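You operate a simulated robot arm through the tools that you are given. There is no shell and no other tool.

The job below is to be done with a simulated robot arm. You get a single attempt, and the scene is never put back.

Task
Put things in order on the top of the left workbench. At the end: the pink spool of line from the top of the left workbench stands on top of the black half brick (carton); the grey battery from the top of the left workbench stands where the pink spool of line stood; the grey mortar cube (marked "L") from the top of the left workbench stands where the grey battery stood; the white filter stands where the grey mortar cube stood; whatever was shut is shut again. Leave all else as you found it, and nothing knocked over.

It is judged by the outcome, as a careful person would: the job done as asked, and still so three seconds after it is handed in. It fails if anything else is knocked over, pushed out of place, dropped, spilled or broken.

Robot
A 6-joint arm with a two-finger gripper, fixed in place. Base frame: the origin is at the foot of the arm, x ahead of it, y to its left, z up; the work surface is at about z = 0. Lengths are in mm, angles in rad, forces in N, time in s.
With the tool pointing down near the work surface it reaches from about 180 to 480 mm from the base axis. Its first joint turns from -1.152 to 1.152 rad. Payload 1.76 kg.
Tool frame: the origin (TCP) lies between the finger pads and is the grasp point; the fingertips stand 29 mm ahead of it; z points along the fingers, y is the line along which they close. The gripper opens to 82 mm; its body begins 58 mm behind the TCP.
Orientation is told as [roll, pitch, yaw] about the base's x, y, z axes, in that order, counted from this pose: with the fingers straight down and closing along the base's y, the tool's x points along the base's -x, its y along +y and its z along -z.

Tools
- The arm moves only by the tool step_arm. Its argument "increments" is a list of rows, each a list of 7 numbers: the finger opening in mm, from 0 to 82, then the shift along the tool's x, y, z in mm, then the turn, a rotation vector about the tool's x, y, z in rad. In form: [[fingers, tx, ty, tz, wx, wy, wz], ...]. A call has 1 to 20 rows; each row shifts and turns the commanded pose from where the row before left it, along the tool's axes as they then stand. Each row takes 0.2 s and may step no farther than 50 mm and 0.15 rad from the row before; otherwise, or with a gripper value out of range, the whole call is refused. Where a pose cannot be reached the arm comes as near as it can. A force on the tool above 40 N (or 10 N above the force at the start of the call, whichever is more), or a blocked arm, ends the call early, and 0.2 s more pass. Each finger travels about 203.5 mm/s and halts on what it meets, pressing with about 34 N; the grip force reading is that of the motor and also rises with nothing between the fingers. The clock runs only during rows and for 0.2 s after the last one: add rows that do not move to give the fingers time. It gives the time, the measured TCP pose, the force on the tool (base axes), the opening and the grip force at its end, in the units of the frame above (readings bear some noise), with the torque about the TCP (base axes, N m) and any sound that the robot's microphone picked up.
- Cameras (640 x 400 px; columns grow to the right, rows downward): "scene" is fixed at [44.1, 318.9, 436.2]; the picture's right is [-0.81, -0.58, 0.00], its down [-0.31, 0.44, -0.84] and it looks along [0.49, -0.68, -0.54] (base axes); focal length 308 px, centre (320, 200). "wrist" rides on the gripper at [79, 4, -90] in the tool frame; the picture's right is [-0.05, 1.00, 0.00], its down [-0.71, -0.04, -0.71] and it looks along [-0.71, -0.04, 0.71] (tool axes); focal length 256 px, centre (320, 200). There is no depth. A picture from a camera that has moved, and an enlarged one, comes with that camera's place and axes in the base frame and with its lens. The place of the scene camera against the robot may be out by one fixed shift of up to 18 mm in any direction.
- get_image(camera): a new picture of that camera. The clock stands still meanwhile.
- enlarge(camera, box): a new picture of the part [left, top, right, bottom] of that camera's present view, enlarged. The clock stands still meanwhile.
- hand_in(): hands the job in; it is judged then, once.

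Places have to be worked out from the pictures, the camera data and where the tool is seen. Open the gripper and draw the arm clear of the work before you hand the job in, unless the task says otherwise.

The tools are called after "Emit:" as a command line: name --pt "numbers of a row" for each row, then --argument value for the rest, lists and objects as JSON in quotes. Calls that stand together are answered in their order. step_arm: Moves the arm, as the interface text tells. Its arguments: {"type":"object","properties":{"increments":{"type":"array","items":{"type":"array","items":{"type":"number"}}}},"required":["increments"]} The other tools are called the same way: get_image (camera) takes a picture; enlarge (camera, box) takes an enlarged picture of a part of a camera's view; hand_in () hands the job in.

At the start:

```text
time_s: 0.0
eef_pos: [305.3, -75.4, 243.7]
orientation: [0.001, 0.0, 0.0]
ft_force: [0.0, -0.4, 1.0]
moment: [0.02, -0.01, 0.03]
grip_width: 82.0
finger_force: 0.1
```

scene: 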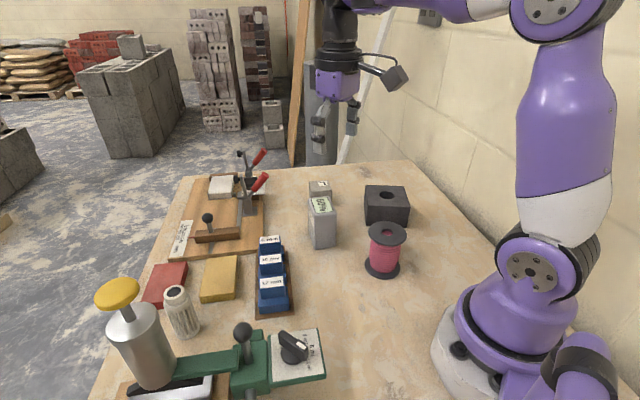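
wrist: 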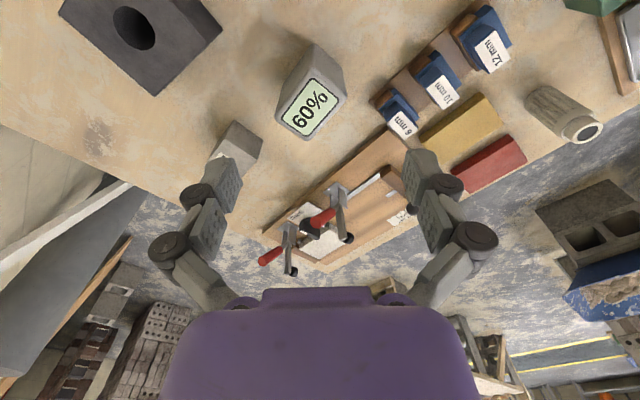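

The pictures show the spool, black half brick, battery (60%), small mortar cube behind it, and a clamp fixture with a white block, perhaps the filter. I'll enlarge the views to see the details.

Emit:
enlarge --camera "scene" --box '[150, 140, 310, 260]'

Emit:
enlarge --camera "scene" --box '[290, 160, 450, 290]'

Emit:
enlarge --camera "scene" --box '[90, 250, 340, 400]'

Emit:
enlarge --camera "wrist" --box '[180, 100, 440, 280]'

```text
3.33 times, centred on (230, 200) of scene
camera zoom: at [44.1, 318.9, 436.2], right [-0.81, -0.58, 0.0], down [-0.31, 0.44, -0.84], along [0.49, -0.68, -0.54], focal length 1027 px, centre (620, 200)
```

zoom: 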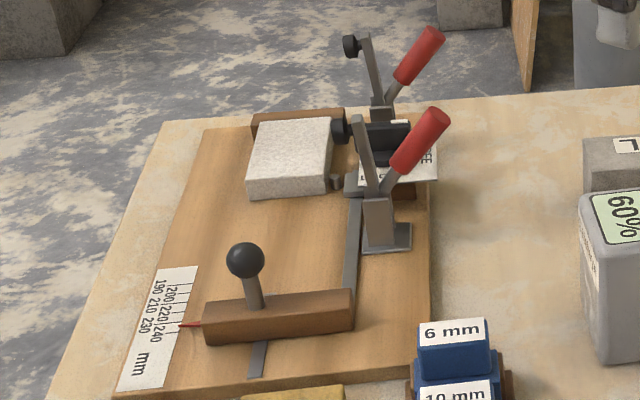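

```text
3.08 times, centred on (370, 225) of scene
camera zoom: at [44.1, 318.9, 436.2], right [-0.81, -0.58, 0.0], down [-0.31, 0.44, -0.84], along [0.49, -0.68, -0.54], focal length 948 px, centre (166, 123)
```

zoom: 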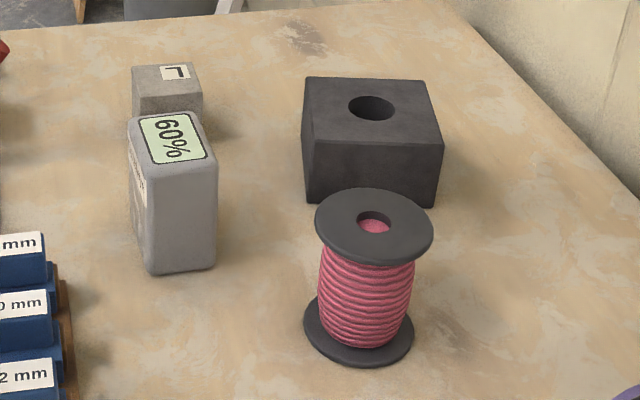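

```text
2.56 times, centred on (215, 325) of scene
camera zoom: at [44.1, 318.9, 436.2], right [-0.81, -0.58, 0.0], down [-0.31, 0.44, -0.84], along [0.49, -0.68, -0.54], focal length 789 px, centre (589, -120)
```

zoom: 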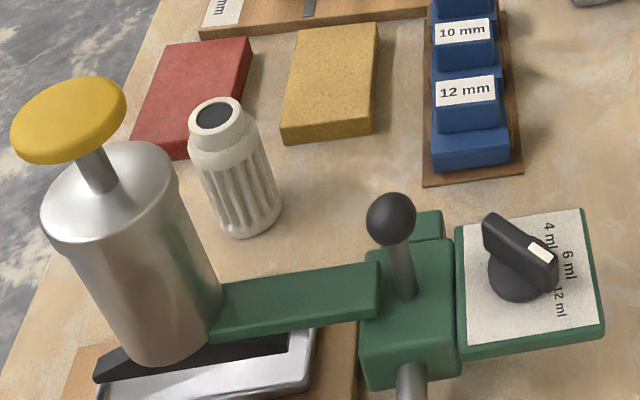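

```text
2.22 times, centred on (310, 190) of wrist
camera zoom: at [225.4, -71.6, 334.1], right [0.05, 1.0, 0.0], down [0.71, -0.04, 0.71], along [0.71, -0.04, -0.71], focal length 569 px, centre (342, 222)
```

zoom: 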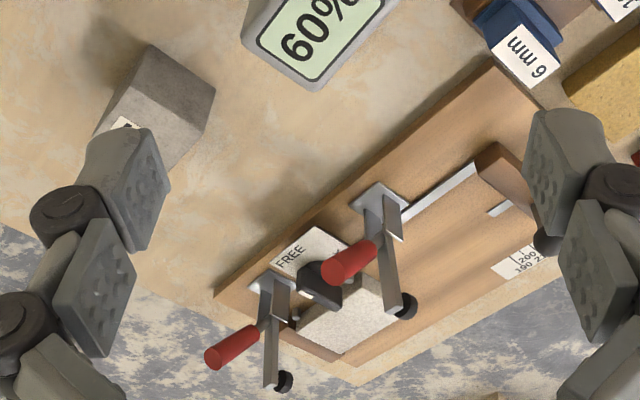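

The white filter is the white fluted cylinder at the front left near the green dispenser. I'll raise the arm and tilt the tool so the wrist camera looks more steeply down at the objects.

Emit:
step_arm --pt "82 20 0 -30 0 0 0" --pt "82 20 0 -30 0 0 0" --pt "82 0 0 0 0 0.15 0" --pt "82 0 0 0 0 0.15 0" --pt "82 0 0 0 0 0.15 0" --pt "82 0 0 0 0 0 0"

Emit:
get_image --camera "wrist"

Emit:
get_image --camera "scene"

```text
time_s: 1.4
eef_pos: [250.6, -71.5, 267.2]
orientation: [0.001, 0.449, -0.001]
ft_force: [0.5, 1.8, 0.0]
moment: [-0.01, -0.02, 0.0]
grip_width: 82.0
finger_force: 0.2
out of reach, approached as far as the arm can: row 4, 5
```

```text
taken
camera wrist: at [217.5, -67.5, 382.7], right [0.05, 1.0, -0.02], down [0.94, -0.04, 0.33], along [0.33, -0.04, -0.94], focal length 256 px, centre (320, 200)
```

wrist: 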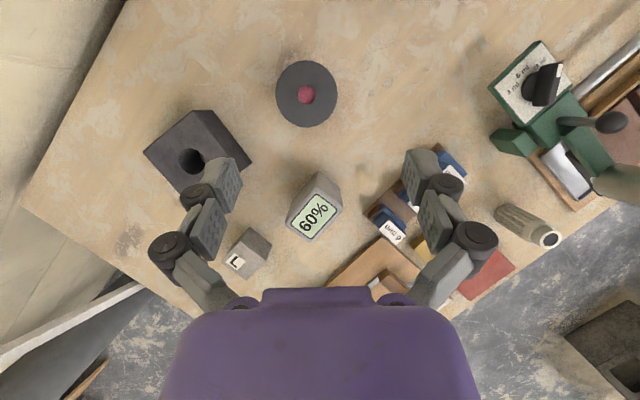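

```text
taken
```

scene: 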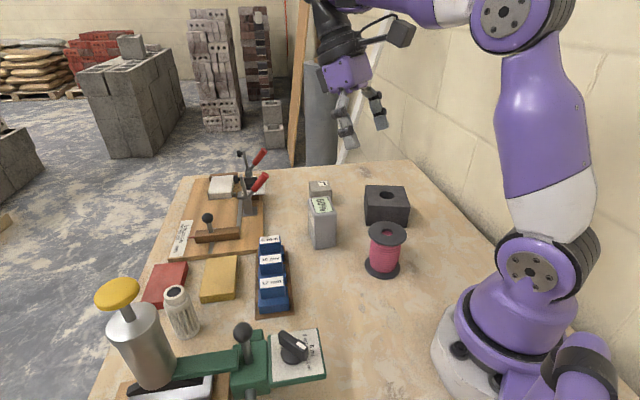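

This view shows all the objects from above. I'll enlarge the parts to measure the edges accurately.

Emit:
enlarge --camera "wrist" --box '[120, 40, 360, 190]'

Emit:
enlarge --camera "wrist" --box '[200, 150, 360, 290]'

Emit:
enlarge --camera "wrist" --box '[440, 100, 640, 290]'

```text
2.67 times, centred on (240, 115) of wrist
camera zoom: at [217.5, -67.5, 382.7], right [0.05, 1.0, -0.02], down [0.94, -0.04, 0.33], along [0.33, -0.04, -0.94], focal length 683 px, centre (533, 427)
```

zoom: 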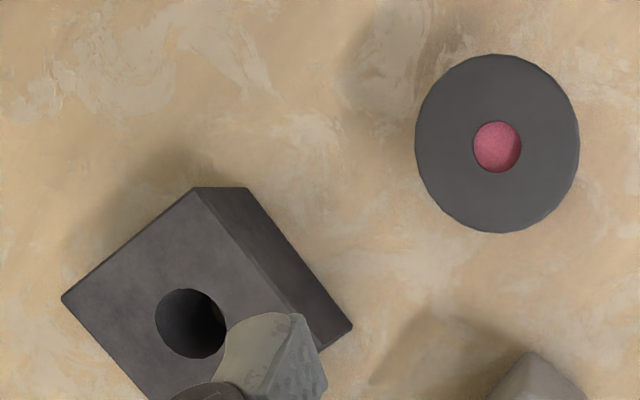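

```text
2.86 times, centred on (280, 220) of wrist
camera zoom: at [217.5, -67.5, 382.7], right [0.05, 1.0, -0.02], down [0.94, -0.04, 0.33], along [0.33, -0.04, -0.94], focal length 731 px, centre (434, 143)
```

zoom: 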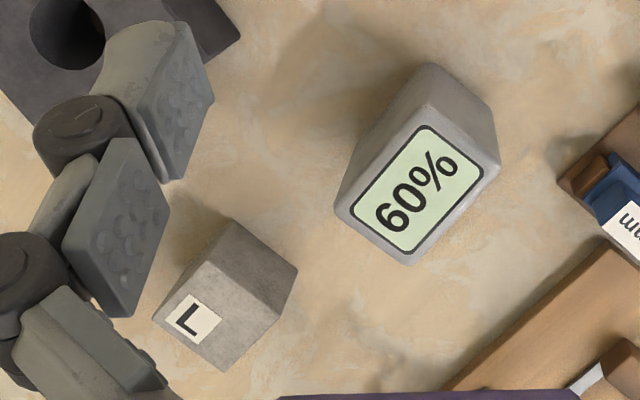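

```text
2.11 times, centred on (540, 195) of wrist
camera zoom: at [217.5, -67.5, 382.7], right [0.05, 1.0, -0.02], down [0.94, -0.04, 0.33], along [0.33, -0.04, -0.94], focal length 539 px, centre (-143, 210)
```

zoom: 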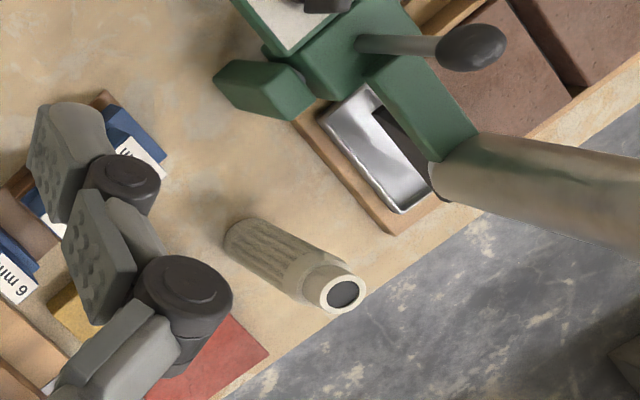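

Estimates so far from both views: spool at about (200, -88), height about 85 mm and flange about 67 mm. Brick centre is about (271, -243), 88×88×60 mm; battery about (344, -89); cube about (428, -204); filter about (386, 210). I'll undo the tilt and read the pose.

Emit:
step_arm --pt "82 0 0 0 0 -0.15 0" --pt "82 0 0 0 0 -0.15 0" --pt "82 0 0 0 0 -0.15 0" --pt "82 0 0 0 0 0 0"

```text
time_s: 2.4
eef_pos: [250.3, -71.9, 268.8]
orientation: [0.003, -0.003, 0.0]
ft_force: [1.1, 0.4, 0.3]
moment: [0.01, -0.02, -0.02]
grip_width: 82.0
finger_force: 0.1
```

The commanded pose follows what was reached. Next I move above the spool at about (200, -88, 208), then take pictures to check the alignment.

Emit:
step_arm --pt "82 16.8 -5.4 20 0 0 0" --pt "82 16.8 -5.4 20 0 0 0" --pt "82 16.7 -5.3 20 0 0 0" --pt "82 0 0 0 0 0 0"

Emit:
get_image --camera "scene"

Emit:
get_image --camera "wrist"

```text
time_s: 3.4
eef_pos: [199.1, -87.6, 206.4]
orientation: [-0.001, 0.0, 0.001]
ft_force: [0.2, 0.0, -0.2]
moment: [-0.02, 0.01, 0.01]
grip_width: 81.9
finger_force: 0.1
```

```text
taken
```

scene: 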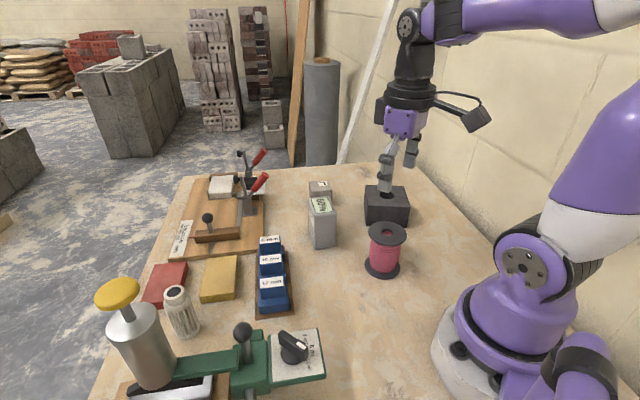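

```text
taken
camera wrist: at [119.4, -84.3, 297.5], right [0.05, 1.0, 0.0], down [0.71, -0.04, 0.71], along [0.71, -0.04, -0.71], focal length 256 px, centre (320, 200)
```

wrist: 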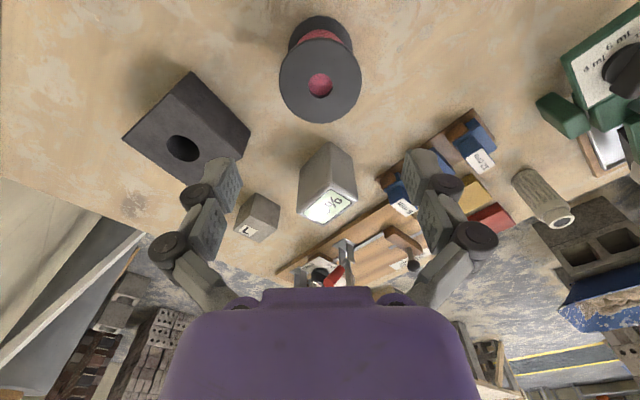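

Both cameras agree that the spool axis is at (199.5, -88) and the gripper is centred above it. I'll descend to just above the top flange.

Emit:
step_arm --pt "82 0 0 30 0 0 0" --pt "82 0 0 30 0 0 0" --pt "82 0 0 24 0 0 0" --pt "82 0 0 0 0 0 0"

Emit:
enlarge --camera "scene" --box '[310, 130, 470, 290]'

Emit:
get_image --camera "wrist"

```text
time_s: 4.4
eef_pos: [199.6, -87.7, 121.6]
orientation: [0.0, 0.001, 0.0]
ft_force: [0.8, 0.0, 0.0]
moment: [-0.05, 0.01, 0.0]
grip_width: 82.0
finger_force: 0.1
```

```text
2.50 times, centred on (390, 210) of scene
camera zoom: at [44.1, 318.9, 436.2], right [-0.81, -0.58, 0.0], down [-0.31, 0.44, -0.84], along [0.49, -0.68, -0.54], focal length 770 px, centre (145, 175)
```

zoom: 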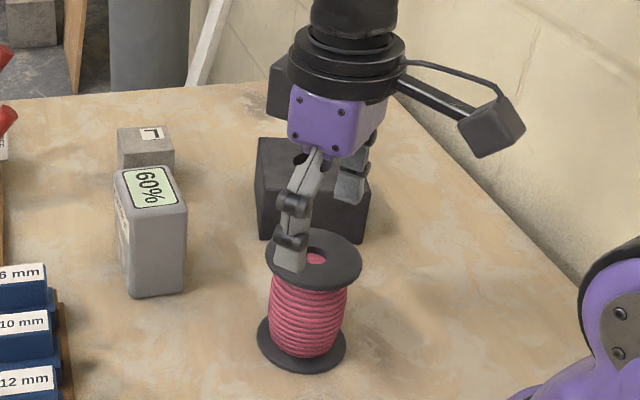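

```text
taken
camera wrist: at [119.5, -83.7, 211.6], right [0.05, 1.0, 0.0], down [0.71, -0.04, 0.71], along [0.71, -0.04, -0.71], focal length 256 px, centre (320, 200)
```

wrist: 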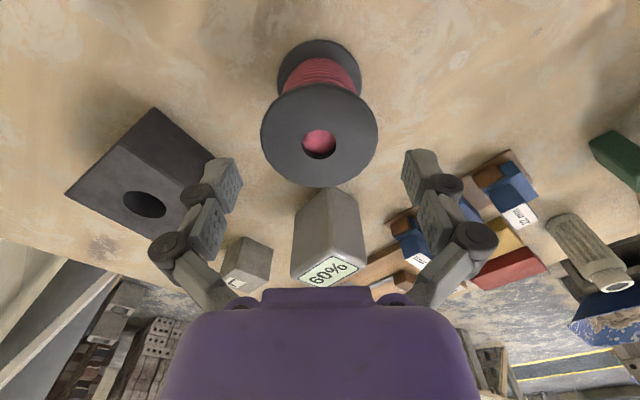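

The spool is centred between the open fingers. I'll descend to a TCP height of about 44 mm, with the pads on the wound line, and close.

Emit:
step_arm --pt "82 0 -0.7 20 0 0 0" --pt "82 0 0 20 0 0 0" --pt "82 0 0 20 0 0 0" --pt "82 0 0 18 0 0 0" --pt "82 0 0 0 0 0 0"

Emit:
enlarge --camera "scene" --box '[310, 160, 470, 290]'

Emit:
get_image --camera "wrist"

```text
time_s: 5.6
eef_pos: [199.9, -89.0, 44.8]
orientation: [0.0, 0.0, -0.001]
ft_force: [0.7, -1.4, -1.3]
moment: [-0.03, -0.02, -0.04]
grip_width: 82.1
finger_force: 0.0
```

```text
3.08 times, centred on (390, 225) of scene
camera zoom: at [44.1, 318.8, 436.2], right [-0.81, -0.58, 0.0], down [-0.31, 0.44, -0.84], along [0.49, -0.68, -0.54], focal length 948 px, centre (105, 123)
```

zoom: 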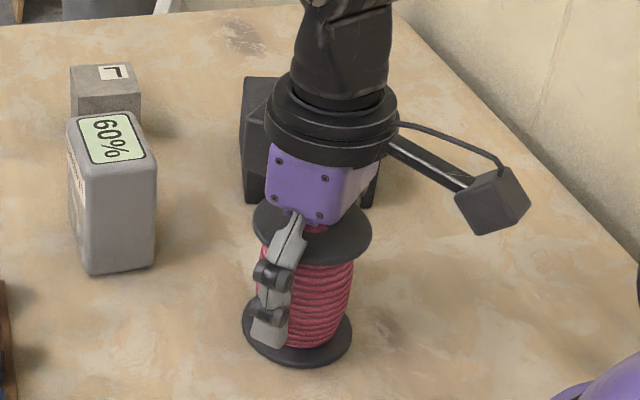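

```text
taken
camera wrist: at [119.8, -84.3, 134.7], right [0.05, 1.0, 0.0], down [0.71, -0.04, 0.71], along [0.71, -0.04, -0.71], focal length 256 px, centre (320, 200)
```

wrist: 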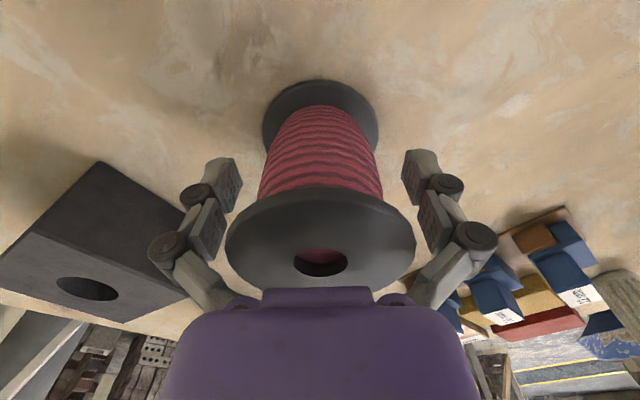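

The fingers straddle the spool cleanly with room on both sides. Closing on the wound line now.

Emit:
step_arm --pt "64 0 0 0 0 0 0" --pt "56 0 0 0 0 0 0" --pt "48 0 0 0 0 0 0" --pt "40 0 0 0 0 0 0" --pt "40 0 0 0 0 0 0"

Emit:
get_image --camera "wrist"

```text
time_s: 6.8
eef_pos: [200.6, -89.8, 44.5]
orientation: [0.001, -0.001, -0.001]
ft_force: [-7.5, 3.9, 30.6]
moment: [-0.17, -0.05, -0.06]
grip_width: 67.3
finger_force: 34.1
```

```text
taken
camera wrist: at [119.9, -84.4, 135.1], right [0.05, 1.0, 0.0], down [0.71, -0.04, 0.71], along [0.71, -0.04, -0.71], focal length 256 px, centre (320, 200)
```

wrist: 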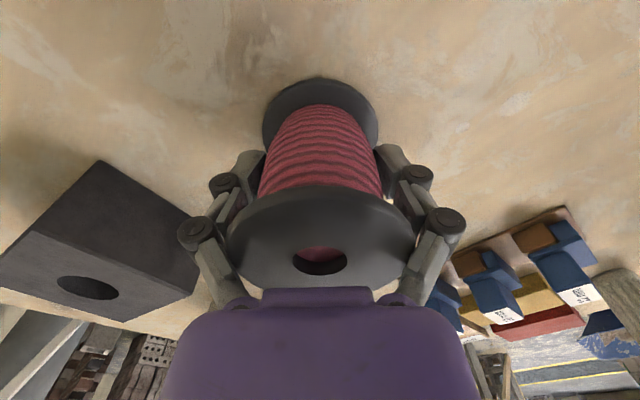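

The fingers stopped at 67 mm with about 30 N upward force: the upper parts of the fingers are wedging on the top flange's rim instead of the pads meeting the line. I'll open again, and regrip with the pads on the top flange itself.

Emit:
step_arm --pt "72 0 0 0 0 0 0" --pt "82 0 0 0 0 0 0" --pt "82 0 0 0 0 0 0"

Emit:
enlarge --camera "wrist" --box '[140, 70, 500, 300]'

Emit:
enlarge --camera "scene" --box '[340, 180, 440, 290]'

```text
time_s: 7.6
eef_pos: [199.1, -87.6, 46.2]
orientation: [0.001, 0.001, 0.0]
ft_force: [0.1, 0.5, 1.1]
moment: [-0.01, -0.01, 0.0]
grip_width: 82.1
finger_force: 0.1
```

```text
1.74 times, centred on (320, 185) of wrist
camera zoom: at [119.8, -84.4, 134.9], right [0.05, 1.0, 0.0], down [0.71, -0.04, 0.71], along [0.71, -0.04, -0.71], focal length 445 px, centre (320, 226)
```

zoom: 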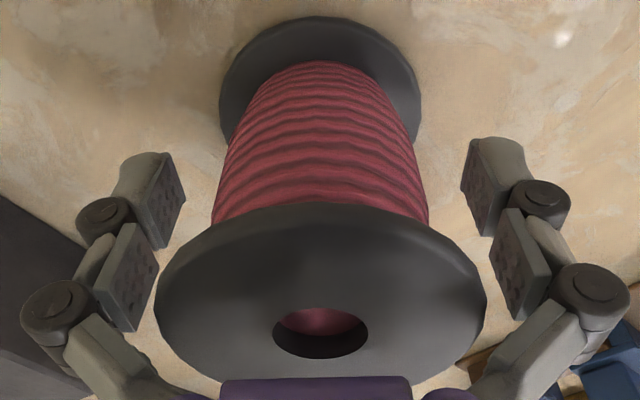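

```text
3.64 times, centred on (390, 235) of scene
camera zoom: at [44.1, 318.9, 436.2], right [-0.81, -0.58, 0.0], down [-0.31, 0.44, -0.84], along [0.49, -0.68, -0.54], focal length 1121 px, centre (66, 73)
```

zoom: 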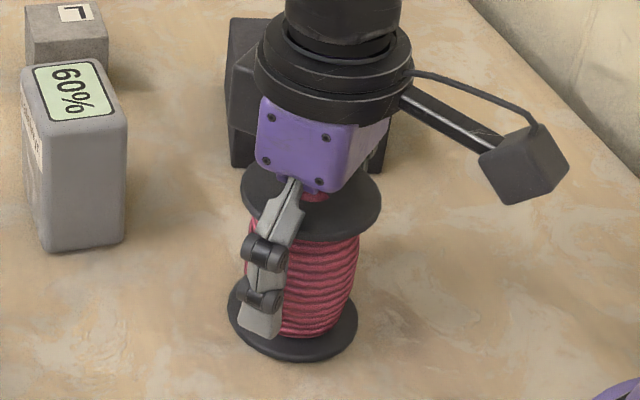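

The spool is undisturbed, and the sloped proximal links are what touched the flange. I'll raise to TCP z of about 79 so the flat pads meet the top flange's rim, then close gently.

Emit:
step_arm --pt "82 -0.5 -0.5 -16 0 0 0" --pt "82 0 0 -16.5 0 0 0" --pt "82 0 0 0 0 0 0" --pt "76 0 0 0 0 0 0" --pt "70 0 0 0 0 0 0" --pt "64 0 0 0 0 0 0" --pt "58 0 0 0 0 0 0" --pt "50 0 0 0 0 0 0" --pt "50 0 0 0 0 0 0"

Emit:
get_image --camera "wrist"

Emit:
enlarge --camera "scene" --box '[340, 160, 440, 290]'

```text
time_s: 9.6
eef_pos: [200.5, -89.4, 77.3]
orientation: [0.001, -0.001, -0.001]
ft_force: [-1.3, 3.0, 11.0]
moment: [-0.03, 0.13, -0.04]
grip_width: 63.8
finger_force: 33.5
```

```text
taken
camera wrist: at [121.1, -85.3, 167.6], right [0.05, 1.0, 0.0], down [0.71, -0.04, 0.71], along [0.71, -0.04, -0.71], focal length 256 px, centre (320, 200)
```

wrist: 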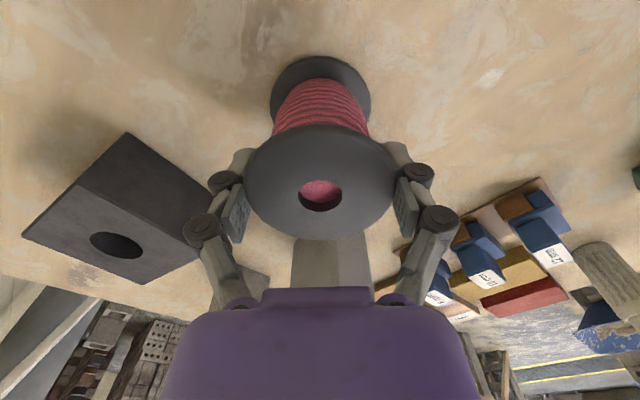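

```text
3.08 times, centred on (390, 225) of scene
camera zoom: at [44.1, 318.9, 436.2], right [-0.81, -0.58, 0.0], down [-0.31, 0.44, -0.84], along [0.49, -0.68, -0.54], focal length 948 px, centre (105, 123)
```

zoom: 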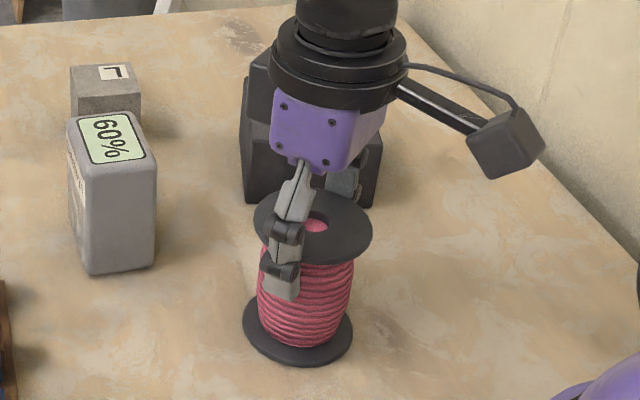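

The pads now hold the rim at 63.8 mm with a low vertical force. I'll test the grip with a small 6 mm lift.

Emit:
step_arm --pt "50 0 0 -2 0 0 0" --pt "50 0 0 -2 0 0 0" --pt "50 0 0 -2 0 0 0" --pt "50 0 0 0 0 0 0"

Emit:
enlarge --camera "scene" --box '[340, 160, 440, 290]'

Emit:
get_image --camera "wrist"

```text
time_s: 10.6
eef_pos: [200.4, -89.3, 84.1]
orientation: [0.001, 0.0, 0.0]
ft_force: [0.4, -0.4, -1.4]
moment: [-0.02, 0.0, -0.01]
grip_width: 64.0
finger_force: 34.2
```

```text
3.08 times, centred on (390, 225) of scene
camera zoom: at [44.1, 318.8, 436.2], right [-0.81, -0.58, 0.0], down [-0.31, 0.44, -0.84], along [0.49, -0.68, -0.54], focal length 948 px, centre (105, 123)
```

zoom: 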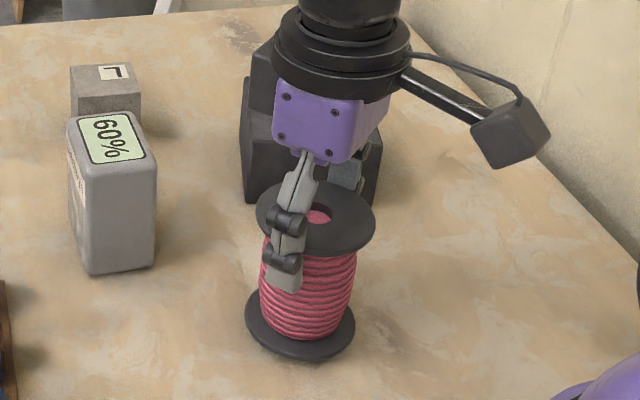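

```text
taken
camera wrist: at [120.4, -85.5, 173.6], right [0.05, 1.0, 0.0], down [0.71, -0.04, 0.71], along [0.71, -0.04, -0.71], focal length 256 px, centre (320, 200)
```

wrist: 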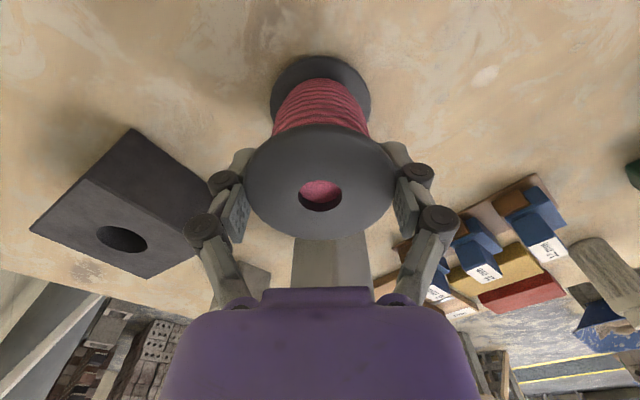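

The spool came up with the gripper, hanging straight, weighing only about 1.4 N. I'll raise it well above the brick's height and carry it over to (271, -243).

Emit:
step_arm --pt "50 0 0 -15 0 0 0" --pt "50 0 0 -20 0 0 0" --pt "50 0 0 -20 0 0 0" --pt "50 0 0 -20 0 0 0" --pt "50 0 0 -15 0 0 0" --pt "50 -4 -8 0 0 0 0" --pt "50 -7 -15 0 0 0 0" --pt "50 -8 -18 0 0 0 0" --pt "50 -8 -18 0 0 0 0" --pt "50 -8 -18 0 0 0 0" --pt "50 -8 -18 0 0 0 0" --pt "50 -8 -18 0 0 0 0" --pt "50 -8 -17 0 0 0 0" --pt "50 -7 -15 0 0 0 0" --pt "50 -5 -8 0 0 0 0" --pt "50 0 0 0 0 0 0"

Emit:
get_image --camera "wrist"

Emit:
get_image --camera "scene"

```text
time_s: 14.0
eef_pos: [270.5, -243.4, 174.6]
orientation: [0.0, 0.0, -0.001]
ft_force: [0.0, 0.1, -1.3]
moment: [0.02, -0.01, 0.0]
grip_width: 62.0
finger_force: 34.0
```

```text
taken
camera wrist: at [191.0, -239.1, 264.0], right [0.05, 1.0, 0.0], down [0.71, -0.04, 0.71], along [0.71, -0.04, -0.71], focal length 256 px, centre (320, 200)
```

wrist: 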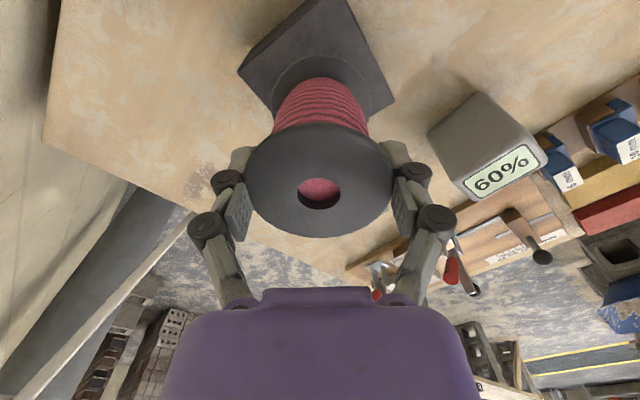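

```text
taken
```

scene: 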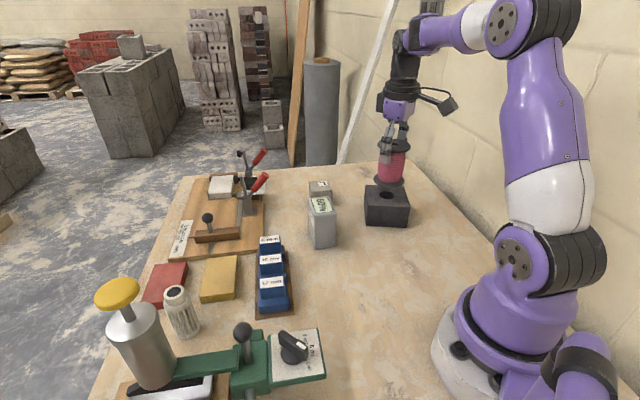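

The spool is above the brick; the grip width has dropped 2 mm (64 to 62), so I want to check closely whether the spool is slipping or tilted before lowering.

Emit:
enlarge --camera "wrist" --box '[180, 40, 460, 300]'

Emit:
enlarge --camera "scene" --box '[340, 80, 440, 240]'

```text
1.54 times, centred on (320, 170) of wrist
camera zoom: at [191.0, -239.1, 264.0], right [0.05, 1.0, 0.0], down [0.71, -0.04, 0.71], along [0.71, -0.04, -0.71], focal length 394 px, centre (320, 246)
```

zoom: 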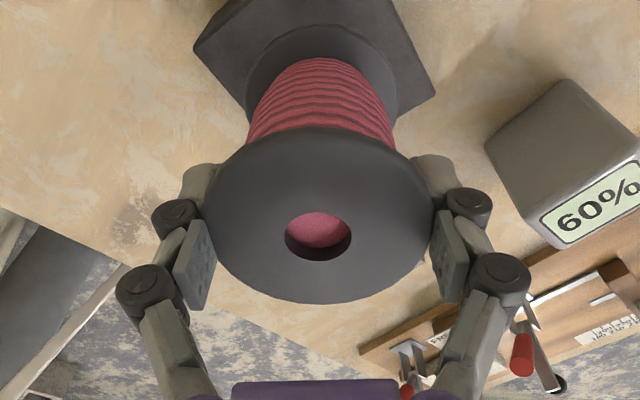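

```text
2.50 times, centred on (390, 160) of scene
camera zoom: at [44.1, 318.8, 436.2], right [-0.81, -0.58, 0.0], down [-0.31, 0.44, -0.84], along [0.49, -0.68, -0.54], focal length 770 px, centre (145, 300)
```

zoom: 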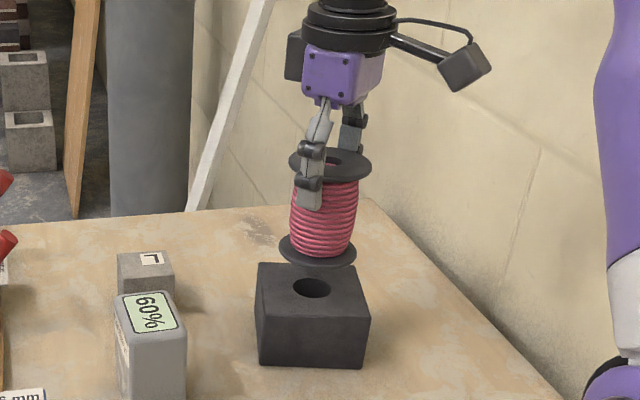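

The spool hangs upright and its base is about 98 mm high, centred over the brick. I'll lower it to just above the brick's top.

Emit:
step_arm --pt "50 0 0 10 0 0 0" --pt "50 0 0 10 0 0 0" --pt "50 0 0 8 0 0 0" --pt "50 0 0 4 0 0 0" --pt "50 0 0 0 0 0 0"

Emit:
enlarge --camera "scene" --box '[340, 110, 440, 240]'

Emit:
get_image --camera "wrist"

```text
time_s: 15.2
eef_pos: [270.7, -242.8, 141.0]
orientation: [0.002, 0.0, 0.0]
ft_force: [-0.6, 0.5, -0.5]
moment: [0.03, 0.0, 0.0]
grip_width: 61.7
finger_force: 33.7
```

```text
3.08 times, centred on (390, 175) of scene
camera zoom: at [44.1, 318.8, 436.2], right [-0.81, -0.58, 0.0], down [-0.31, 0.44, -0.84], along [0.49, -0.68, -0.54], focal length 948 px, centre (105, 277)
```

zoom: 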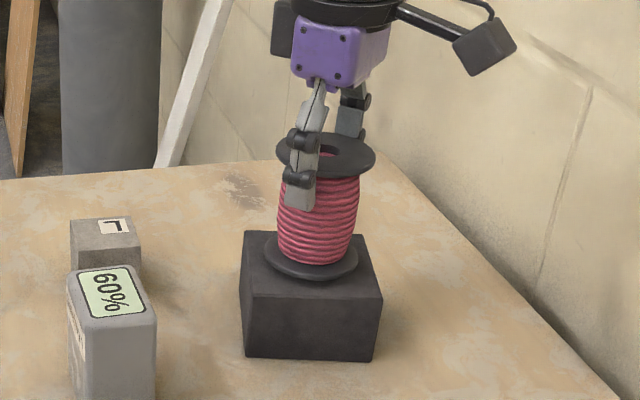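

```text
taken
camera wrist: at [191.2, -238.4, 231.7], right [0.05, 1.0, 0.0], down [0.71, -0.04, 0.71], along [0.71, -0.04, -0.71], focal length 256 px, centre (320, 200)
```

wrist: 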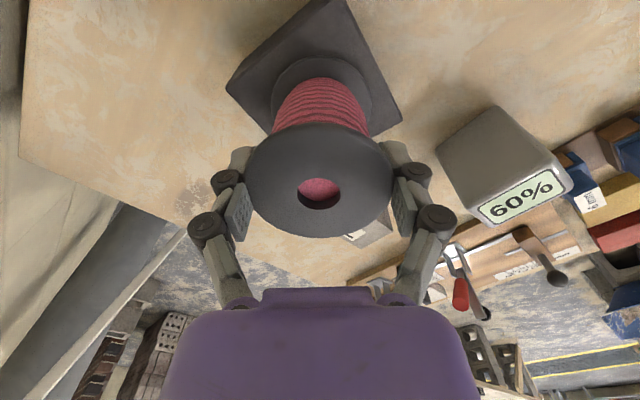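

The spool is centred on the brick and just above it. Lowering in small steps while watching the force.

Emit:
step_arm --pt "50 0 0 1 0 0 0" --pt "50 0 0 1 0 0 0" --pt "50 0 0 0 0 0 0"

```text
time_s: 16.0
eef_pos: [270.1, -243.6, 139.2]
orientation: [0.0, 0.0, 0.0]
ft_force: [0.2, -0.7, -1.9]
moment: [-0.02, 0.0, 0.01]
grip_width: 61.9
finger_force: 34.4
```

The weight is still on the gripper (-1.9 N), so it hasn't touched yet. Going down another 2 mm.

Emit:
step_arm --pt "50 0 0 1 0 0 0" --pt "50 0 0 1 0 0 0" --pt "50 0 0 0 0 0 0"

```text
time_s: 16.8
eef_pos: [271.0, -243.2, 136.8]
orientation: [0.0, 0.0, 0.001]
ft_force: [0.8, 0.0, -1.5]
moment: [0.05, 0.01, -0.01]
grip_width: 62.0
finger_force: 33.5
```

Emit:
enlarge --camera "scene" --box '[360, 160, 420, 240]'

Emit:
step_arm --pt "50 0 0 1 0 0 0" --pt "50 0 0 0 0 0 0"

```text
5.00 times, centred on (390, 200) of scene
camera zoom: at [44.1, 318.8, 436.2], right [-0.81, -0.58, 0.0], down [-0.31, 0.44, -0.84], along [0.49, -0.68, -0.54], focal length 1541 px, centre (-30, 200)
```

zoom: 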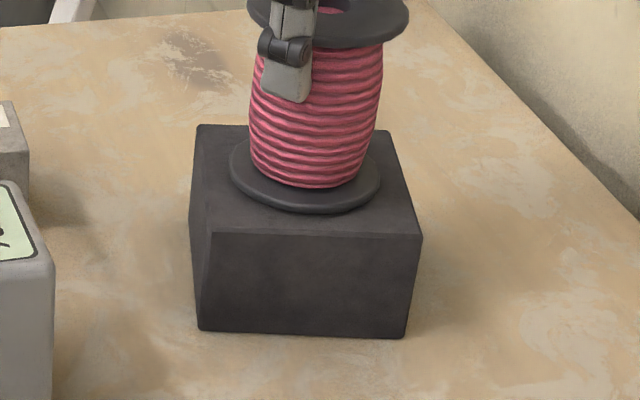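

```text
time_s: 17.4
eef_pos: [271.3, -243.1, 137.0]
orientation: [0.001, 0.001, -0.001]
ft_force: [0.6, 0.7, -1.8]
moment: [-0.03, 0.01, -0.01]
grip_width: 62.1
finger_force: 34.7
```

The force shows the spool's full weight still on the gripper. Going down in 1 mm steps.

Emit:
step_arm --pt "50 0 0 1 0 0 0" --pt "50 0 0 1 0 0 0" --pt "50 0 0 0 0 0 0"

```text
time_s: 18.2
eef_pos: [273.3, -243.4, 135.2]
orientation: [-0.003, -0.003, 0.001]
ft_force: [-3.7, 2.5, 31.7]
moment: [-0.8, 0.05, -0.12]
grip_width: 62.2
finger_force: 34.8
```

Contact: 31.7 N upward. I'll back up about 1.5 mm to relieve the pressure before releasing.

Emit:
step_arm --pt "50 0 0 -1.2 0 0 0" --pt "50 0 0 0 0 0 0"

Emit:
enlarge --camera "scene" --box '[340, 130, 440, 240]'

```text
time_s: 18.8
eef_pos: [272.1, -242.9, 135.7]
orientation: [-0.003, 0.0, 0.001]
ft_force: [4.1, -7.2, 13.3]
moment: [-1.01, -0.29, 0.06]
grip_width: 62.2
finger_force: 33.8
```

```text
3.64 times, centred on (390, 185) of scene
camera zoom: at [44.1, 318.9, 436.1], right [-0.81, -0.58, 0.0], down [-0.31, 0.44, -0.84], along [0.49, -0.68, -0.54], focal length 1121 px, centre (66, 254)
```

zoom: 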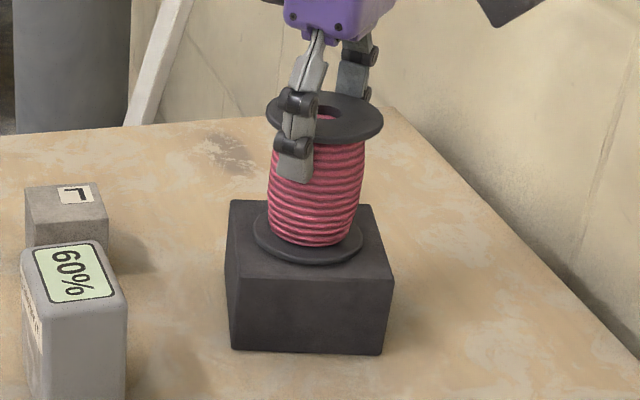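

Still 13 N of contact force; I'll raise another 0.7 mm, then open slowly.

Emit:
step_arm --pt "50 0 0 -0.7 0 0 0" --pt "50 0 0 0 0 0 0"

```text
time_s: 19.4
eef_pos: [271.5, -242.2, 135.7]
orientation: [0.0, 0.0, 0.0]
ft_force: [1.6, -4.6, 9.4]
moment: [-0.78, -0.14, 0.0]
grip_width: 62.4
finger_force: 33.9
```

Force is down to 9 N; one more 0.5 mm up and then I release gradually.

Emit:
step_arm --pt "50 0 0 -0.5 0 0 0" --pt "50 0 0 0 0 0 0" --pt "64 0 0 0 0 0 0" --pt "68 0 0 0 0 0 0" --pt "74 0 0 0 0 0 0" --pt "82 0 0 0 0 0 0" --pt "82 0 0 0 0 0 0"

Emit:
enlarge --camera "scene" --box '[340, 130, 440, 240]'

Emit:
get_image --camera "wrist"

```text
time_s: 21.0
eef_pos: [270.8, -243.5, 136.4]
orientation: [0.0, -0.001, 0.0]
ft_force: [-0.2, 1.0, -1.8]
moment: [0.04, 0.0, 0.02]
grip_width: 81.1
finger_force: 0.1
```

```text
3.64 times, centred on (390, 185) of scene
camera zoom: at [44.1, 318.8, 436.2], right [-0.81, -0.58, 0.0], down [-0.31, 0.44, -0.84], along [0.49, -0.68, -0.54], focal length 1121 px, centre (66, 254)
```

zoom: 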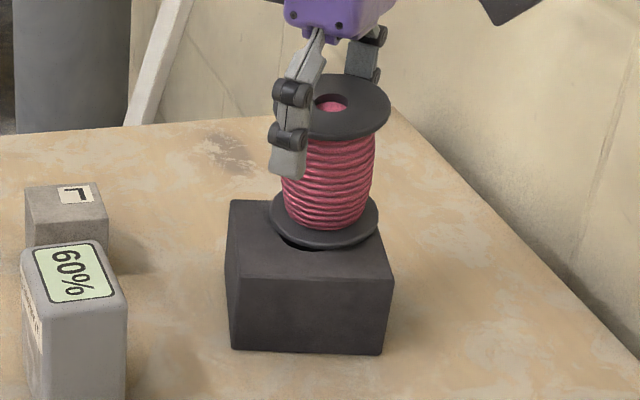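

```text
taken
camera wrist: at [191.5, -238.1, 227.3], right [0.05, 1.0, 0.0], down [0.71, -0.04, 0.71], along [0.71, -0.04, -0.71], focal length 256 px, centre (320, 200)
```

wrist: 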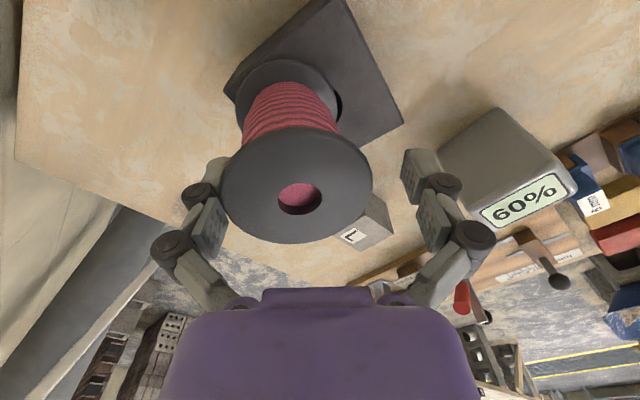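

On opening, the spool shifted about 10 mm toward the left finger. I need to see whether it stands flat or leans on that finger before moving anything.

Emit:
enlarge --camera "wrist" --box '[180, 30, 420, 250]'

Emit:
enlarge --camera "scene" --box '[360, 145, 420, 225]'

```text
1.82 times, centred on (300, 140) of wrist
camera zoom: at [191.5, -238.1, 227.3], right [0.05, 1.0, 0.0], down [0.71, -0.04, 0.71], along [0.71, -0.04, -0.71], focal length 465 px, centre (356, 309)
```

zoom: 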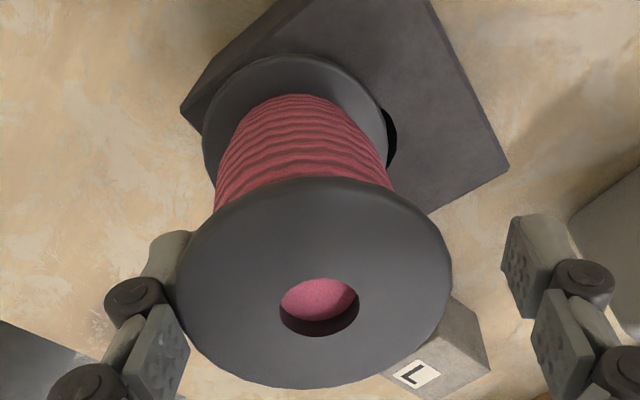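

```text
5.00 times, centred on (390, 185) of scene
camera zoom: at [44.1, 318.8, 436.2], right [-0.81, -0.58, 0.0], down [-0.31, 0.44, -0.84], along [0.49, -0.68, -0.54], focal length 1541 px, centre (-30, 275)
```

zoom: 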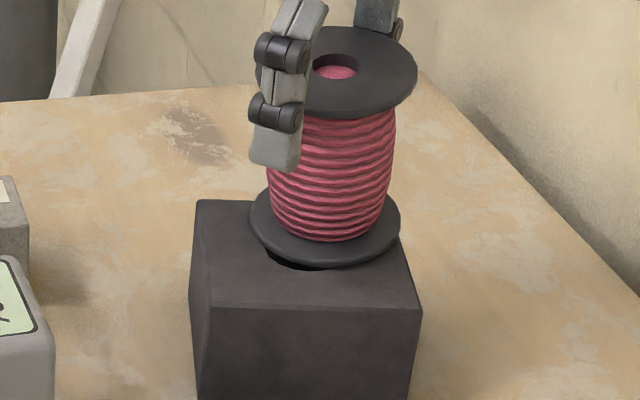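

The spool seems shifted and possibly leaning against the left finger. I'll hold still and read the force to see whether the finger carries any of it.

Emit:
step_arm --pt "82 0 0 0 0 0 0"

Emit:
enlarge --camera "scene" --box '[375, 150, 415, 180]'

Emit:
enlarge --camera "scene" --box '[370, 175, 420, 215]'

Emit:
enlarge --camera "wrist" --box '[180, 120, 280, 220]'

```text
time_s: 21.4
eef_pos: [272.0, -241.7, 137.5]
orientation: [-0.001, -0.001, 0.0]
ft_force: [0.7, 1.2, -0.9]
moment: [0.04, -0.01, 0.01]
grip_width: 81.1
finger_force: 0.1
```

```text
13.33 times, centred on (395, 165) of scene
camera zoom: at [44.1, 318.8, 436.2], right [-0.81, -0.58, 0.0], down [-0.31, 0.44, -0.84], along [0.49, -0.68, -0.54], focal length 4110 px, centre (-680, 667)
```

zoom: 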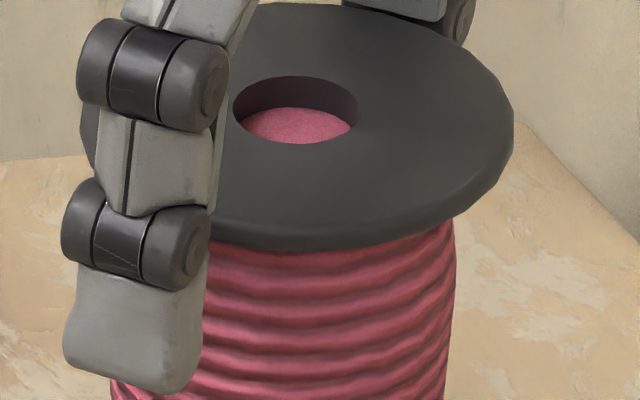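

```text
10.00 times, centred on (395, 195) of scene
camera zoom: at [44.1, 318.8, 436.2], right [-0.81, -0.58, 0.0], down [-0.31, 0.44, -0.84], along [0.49, -0.68, -0.54], focal length 3082 px, centre (-430, 250)
```

zoom: 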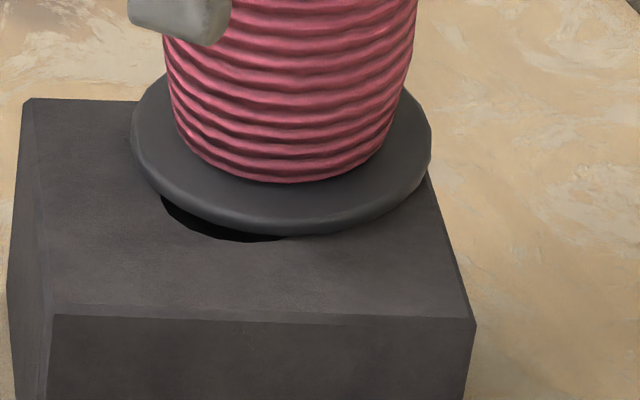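

```text
4.00 times, centred on (230, 170) of wrist
camera zoom: at [191.5, -238.1, 227.3], right [0.05, 1.0, 0.0], down [0.71, -0.04, 0.71], along [0.71, -0.04, -0.71], focal length 1024 px, centre (680, 320)
```

zoom: 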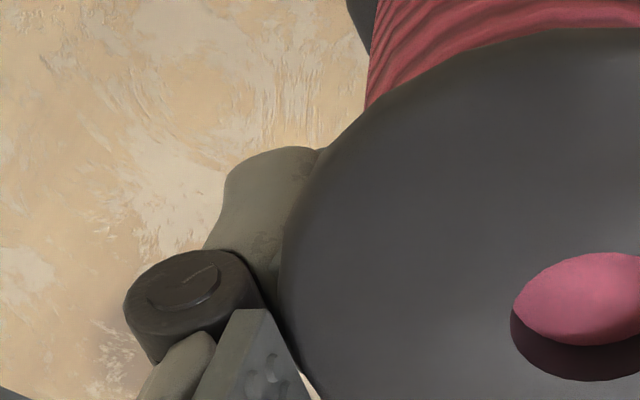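

Forces read near zero, so the finger is hardly loaded. I'll shift the open gripper 4 mm away from the left contact (toward -y) and see whether the spool stays put.

Emit:
step_arm --pt "82 0 -2 0 0 0 0" --pt "82 0 -2 0 0 0 0" --pt "82 0 0 0 0 0 0"

Emit:
get_image --camera "wrist"

Emit:
enlarge --camera "scene" --box '[360, 145, 420, 225]'

```text
time_s: 22.2
eef_pos: [271.4, -246.6, 138.3]
orientation: [0.001, 0.001, 0.0]
ft_force: [0.0, 0.8, -0.9]
moment: [0.04, -0.01, -0.04]
grip_width: 81.2
finger_force: 0.0
```

```text
taken
camera wrist: at [191.6, -242.1, 227.1], right [0.05, 1.0, 0.0], down [0.71, -0.04, 0.71], along [0.71, -0.04, -0.71], focal length 256 px, centre (320, 200)
```

wrist: 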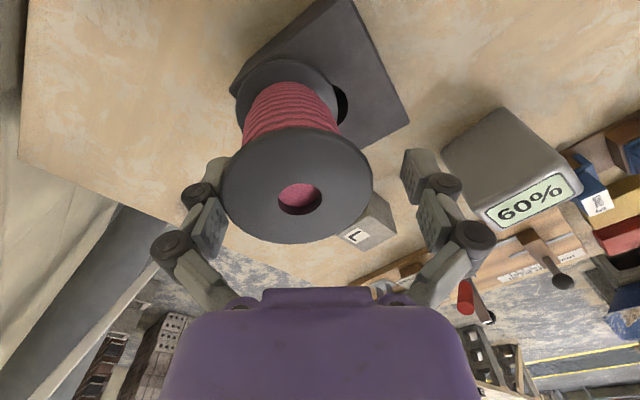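

```text
5.00 times, centred on (390, 185) of scene
camera zoom: at [44.1, 318.8, 436.2], right [-0.81, -0.58, 0.0], down [-0.31, 0.44, -0.84], along [0.49, -0.68, -0.54], focal length 1541 px, centre (-30, 275)
```

zoom: 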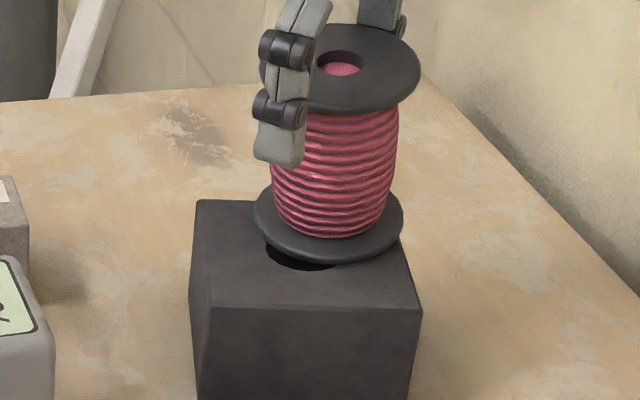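

The spool followed the gripper: its rim is caught in the left finger's gap between the two pads. I'll regrip it by closing slowly (recentring it), then lift a little and place it again with a better rim position on the pads.

Emit:
step_arm --pt "79 0 0 0 0 0 0" --pt "76 0 0 0 0 0 0" --pt "73 0 0 0 0 0 0" --pt "70 0 0 0 0 0 0" --pt "67 0 0 0 0 0 0" --pt "64 0 0 0 0 0 0" --pt "60 0 0 0 0 0 0" --pt "50 0 0 0 0 0 0" --pt "50 0 0 0 0 0 0"

Emit:
enlarge --camera "scene" --box '[360, 145, 420, 225]'

Emit:
enlarge --camera "wrist" --box '[180, 30, 460, 260]'

```text
time_s: 24.2
eef_pos: [272.9, -245.9, 137.0]
orientation: [0.001, 0.0, 0.0]
ft_force: [-2.2, -1.8, 4.5]
moment: [0.0, 0.08, 0.09]
grip_width: 62.2
finger_force: 33.6
```

```text
5.00 times, centred on (390, 185) of scene
camera zoom: at [44.1, 318.9, 436.2], right [-0.81, -0.58, 0.0], down [-0.31, 0.44, -0.84], along [0.49, -0.68, -0.54], focal length 1541 px, centre (-30, 275)
```

zoom: 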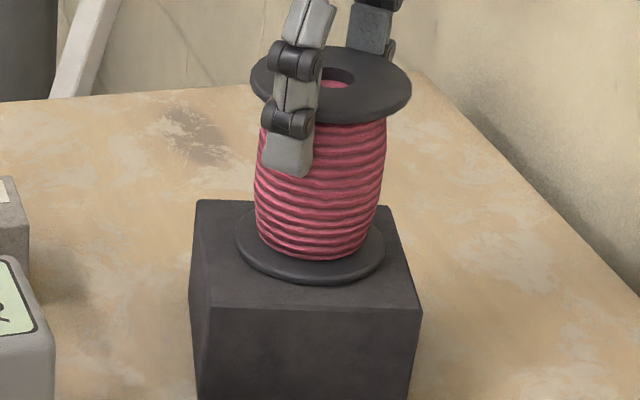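

```text
1.74 times, centred on (320, 145) of wrist
camera zoom: at [191.6, -242.0, 227.1], right [0.05, 1.0, 0.0], down [0.71, -0.04, 0.71], along [0.71, -0.04, -0.71], focal length 445 px, centre (320, 296)
```

zoom: 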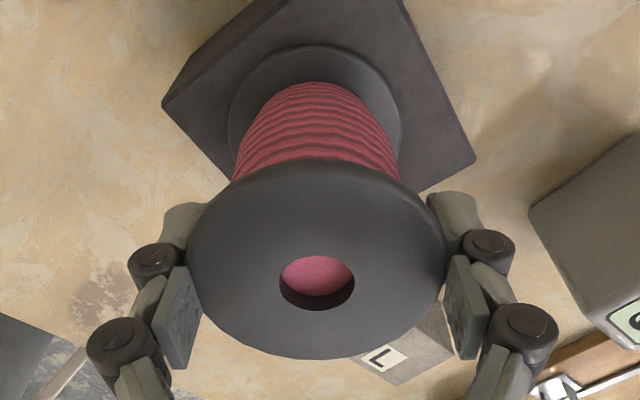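

The spool is regripped and centred on the brick again, with only 4.5 N on it. I'll ease up 0.3 mm and open just slightly, watching how each side releases.

Emit:
step_arm --pt "50 0 0 -0.3 0 0 0" --pt "50 0 0 0 0 0 0" --pt "50 0 0 0 0 0 0"

```text
time_s: 25.0
eef_pos: [271.1, -246.6, 137.6]
orientation: [-0.001, 0.0, 0.001]
ft_force: [0.4, 0.3, 0.7]
moment: [0.14, -0.07, 0.03]
grip_width: 62.1
finger_force: 34.0
```

Emit:
step_arm --pt "63 0 0 0 0 0 0" --pt "64 0 0 0 0 0 0" --pt "65 0 0 0 0 0 0" --pt "66 0 0 0 0 0 0" --pt "66 0 0 0 0 0 0"

Emit:
enlarge --camera "wrist" --box '[180, 30, 460, 260]'

Emit:
enlarge --camera "scene" --box '[360, 145, 420, 225]'

```text
time_s: 26.2
eef_pos: [270.5, -246.4, 137.2]
orientation: [0.0, 0.001, -0.001]
ft_force: [-1.0, 0.6, -0.9]
moment: [0.02, -0.01, 0.04]
grip_width: 65.5
finger_force: 0.1
```

```text
1.74 times, centred on (320, 145) of wrist
camera zoom: at [191.5, -242.0, 227.4], right [0.05, 1.0, 0.0], down [0.71, -0.04, 0.71], along [0.71, -0.04, -0.71], focal length 445 px, centre (320, 296)
```

zoom: 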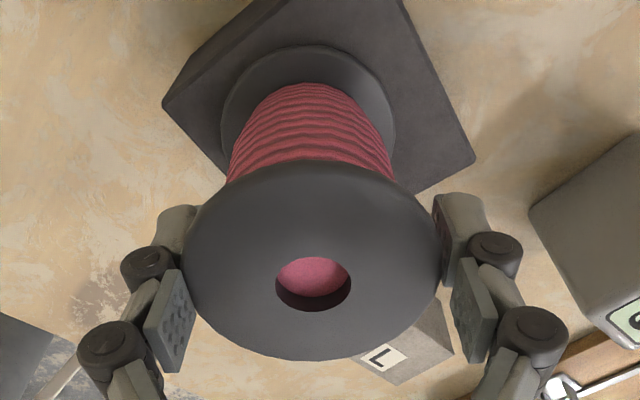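

```text
5.00 times, centred on (390, 185) of scene
camera zoom: at [44.1, 318.8, 436.2], right [-0.81, -0.58, 0.0], down [-0.31, 0.44, -0.84], along [0.49, -0.68, -0.54], focal length 1541 px, centre (-30, 275)
```

zoom: 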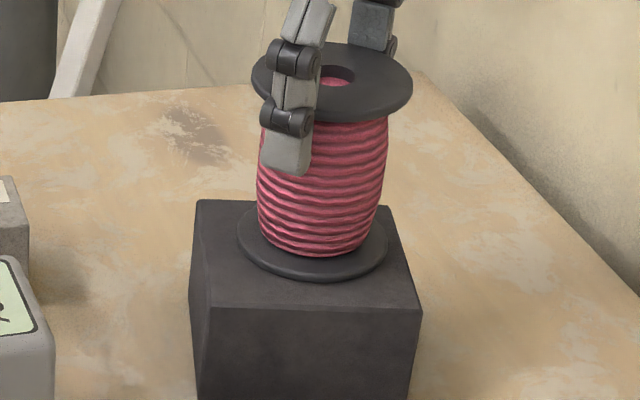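

The spool still follows the left finger slightly. I'll lower the gripper in small steps at this opening to unload the rim from that finger, reading the force.

Emit:
step_arm --pt "66 0 0 0.7 0 0 0" --pt "66 0 0 0 0 0 0"

```text
time_s: 26.8
eef_pos: [271.1, -247.4, 136.6]
orientation: [0.0, 0.0, 0.0]
ft_force: [-0.1, -0.5, -0.7]
moment: [0.0, -0.01, -0.01]
grip_width: 66.1
finger_force: 0.4
```

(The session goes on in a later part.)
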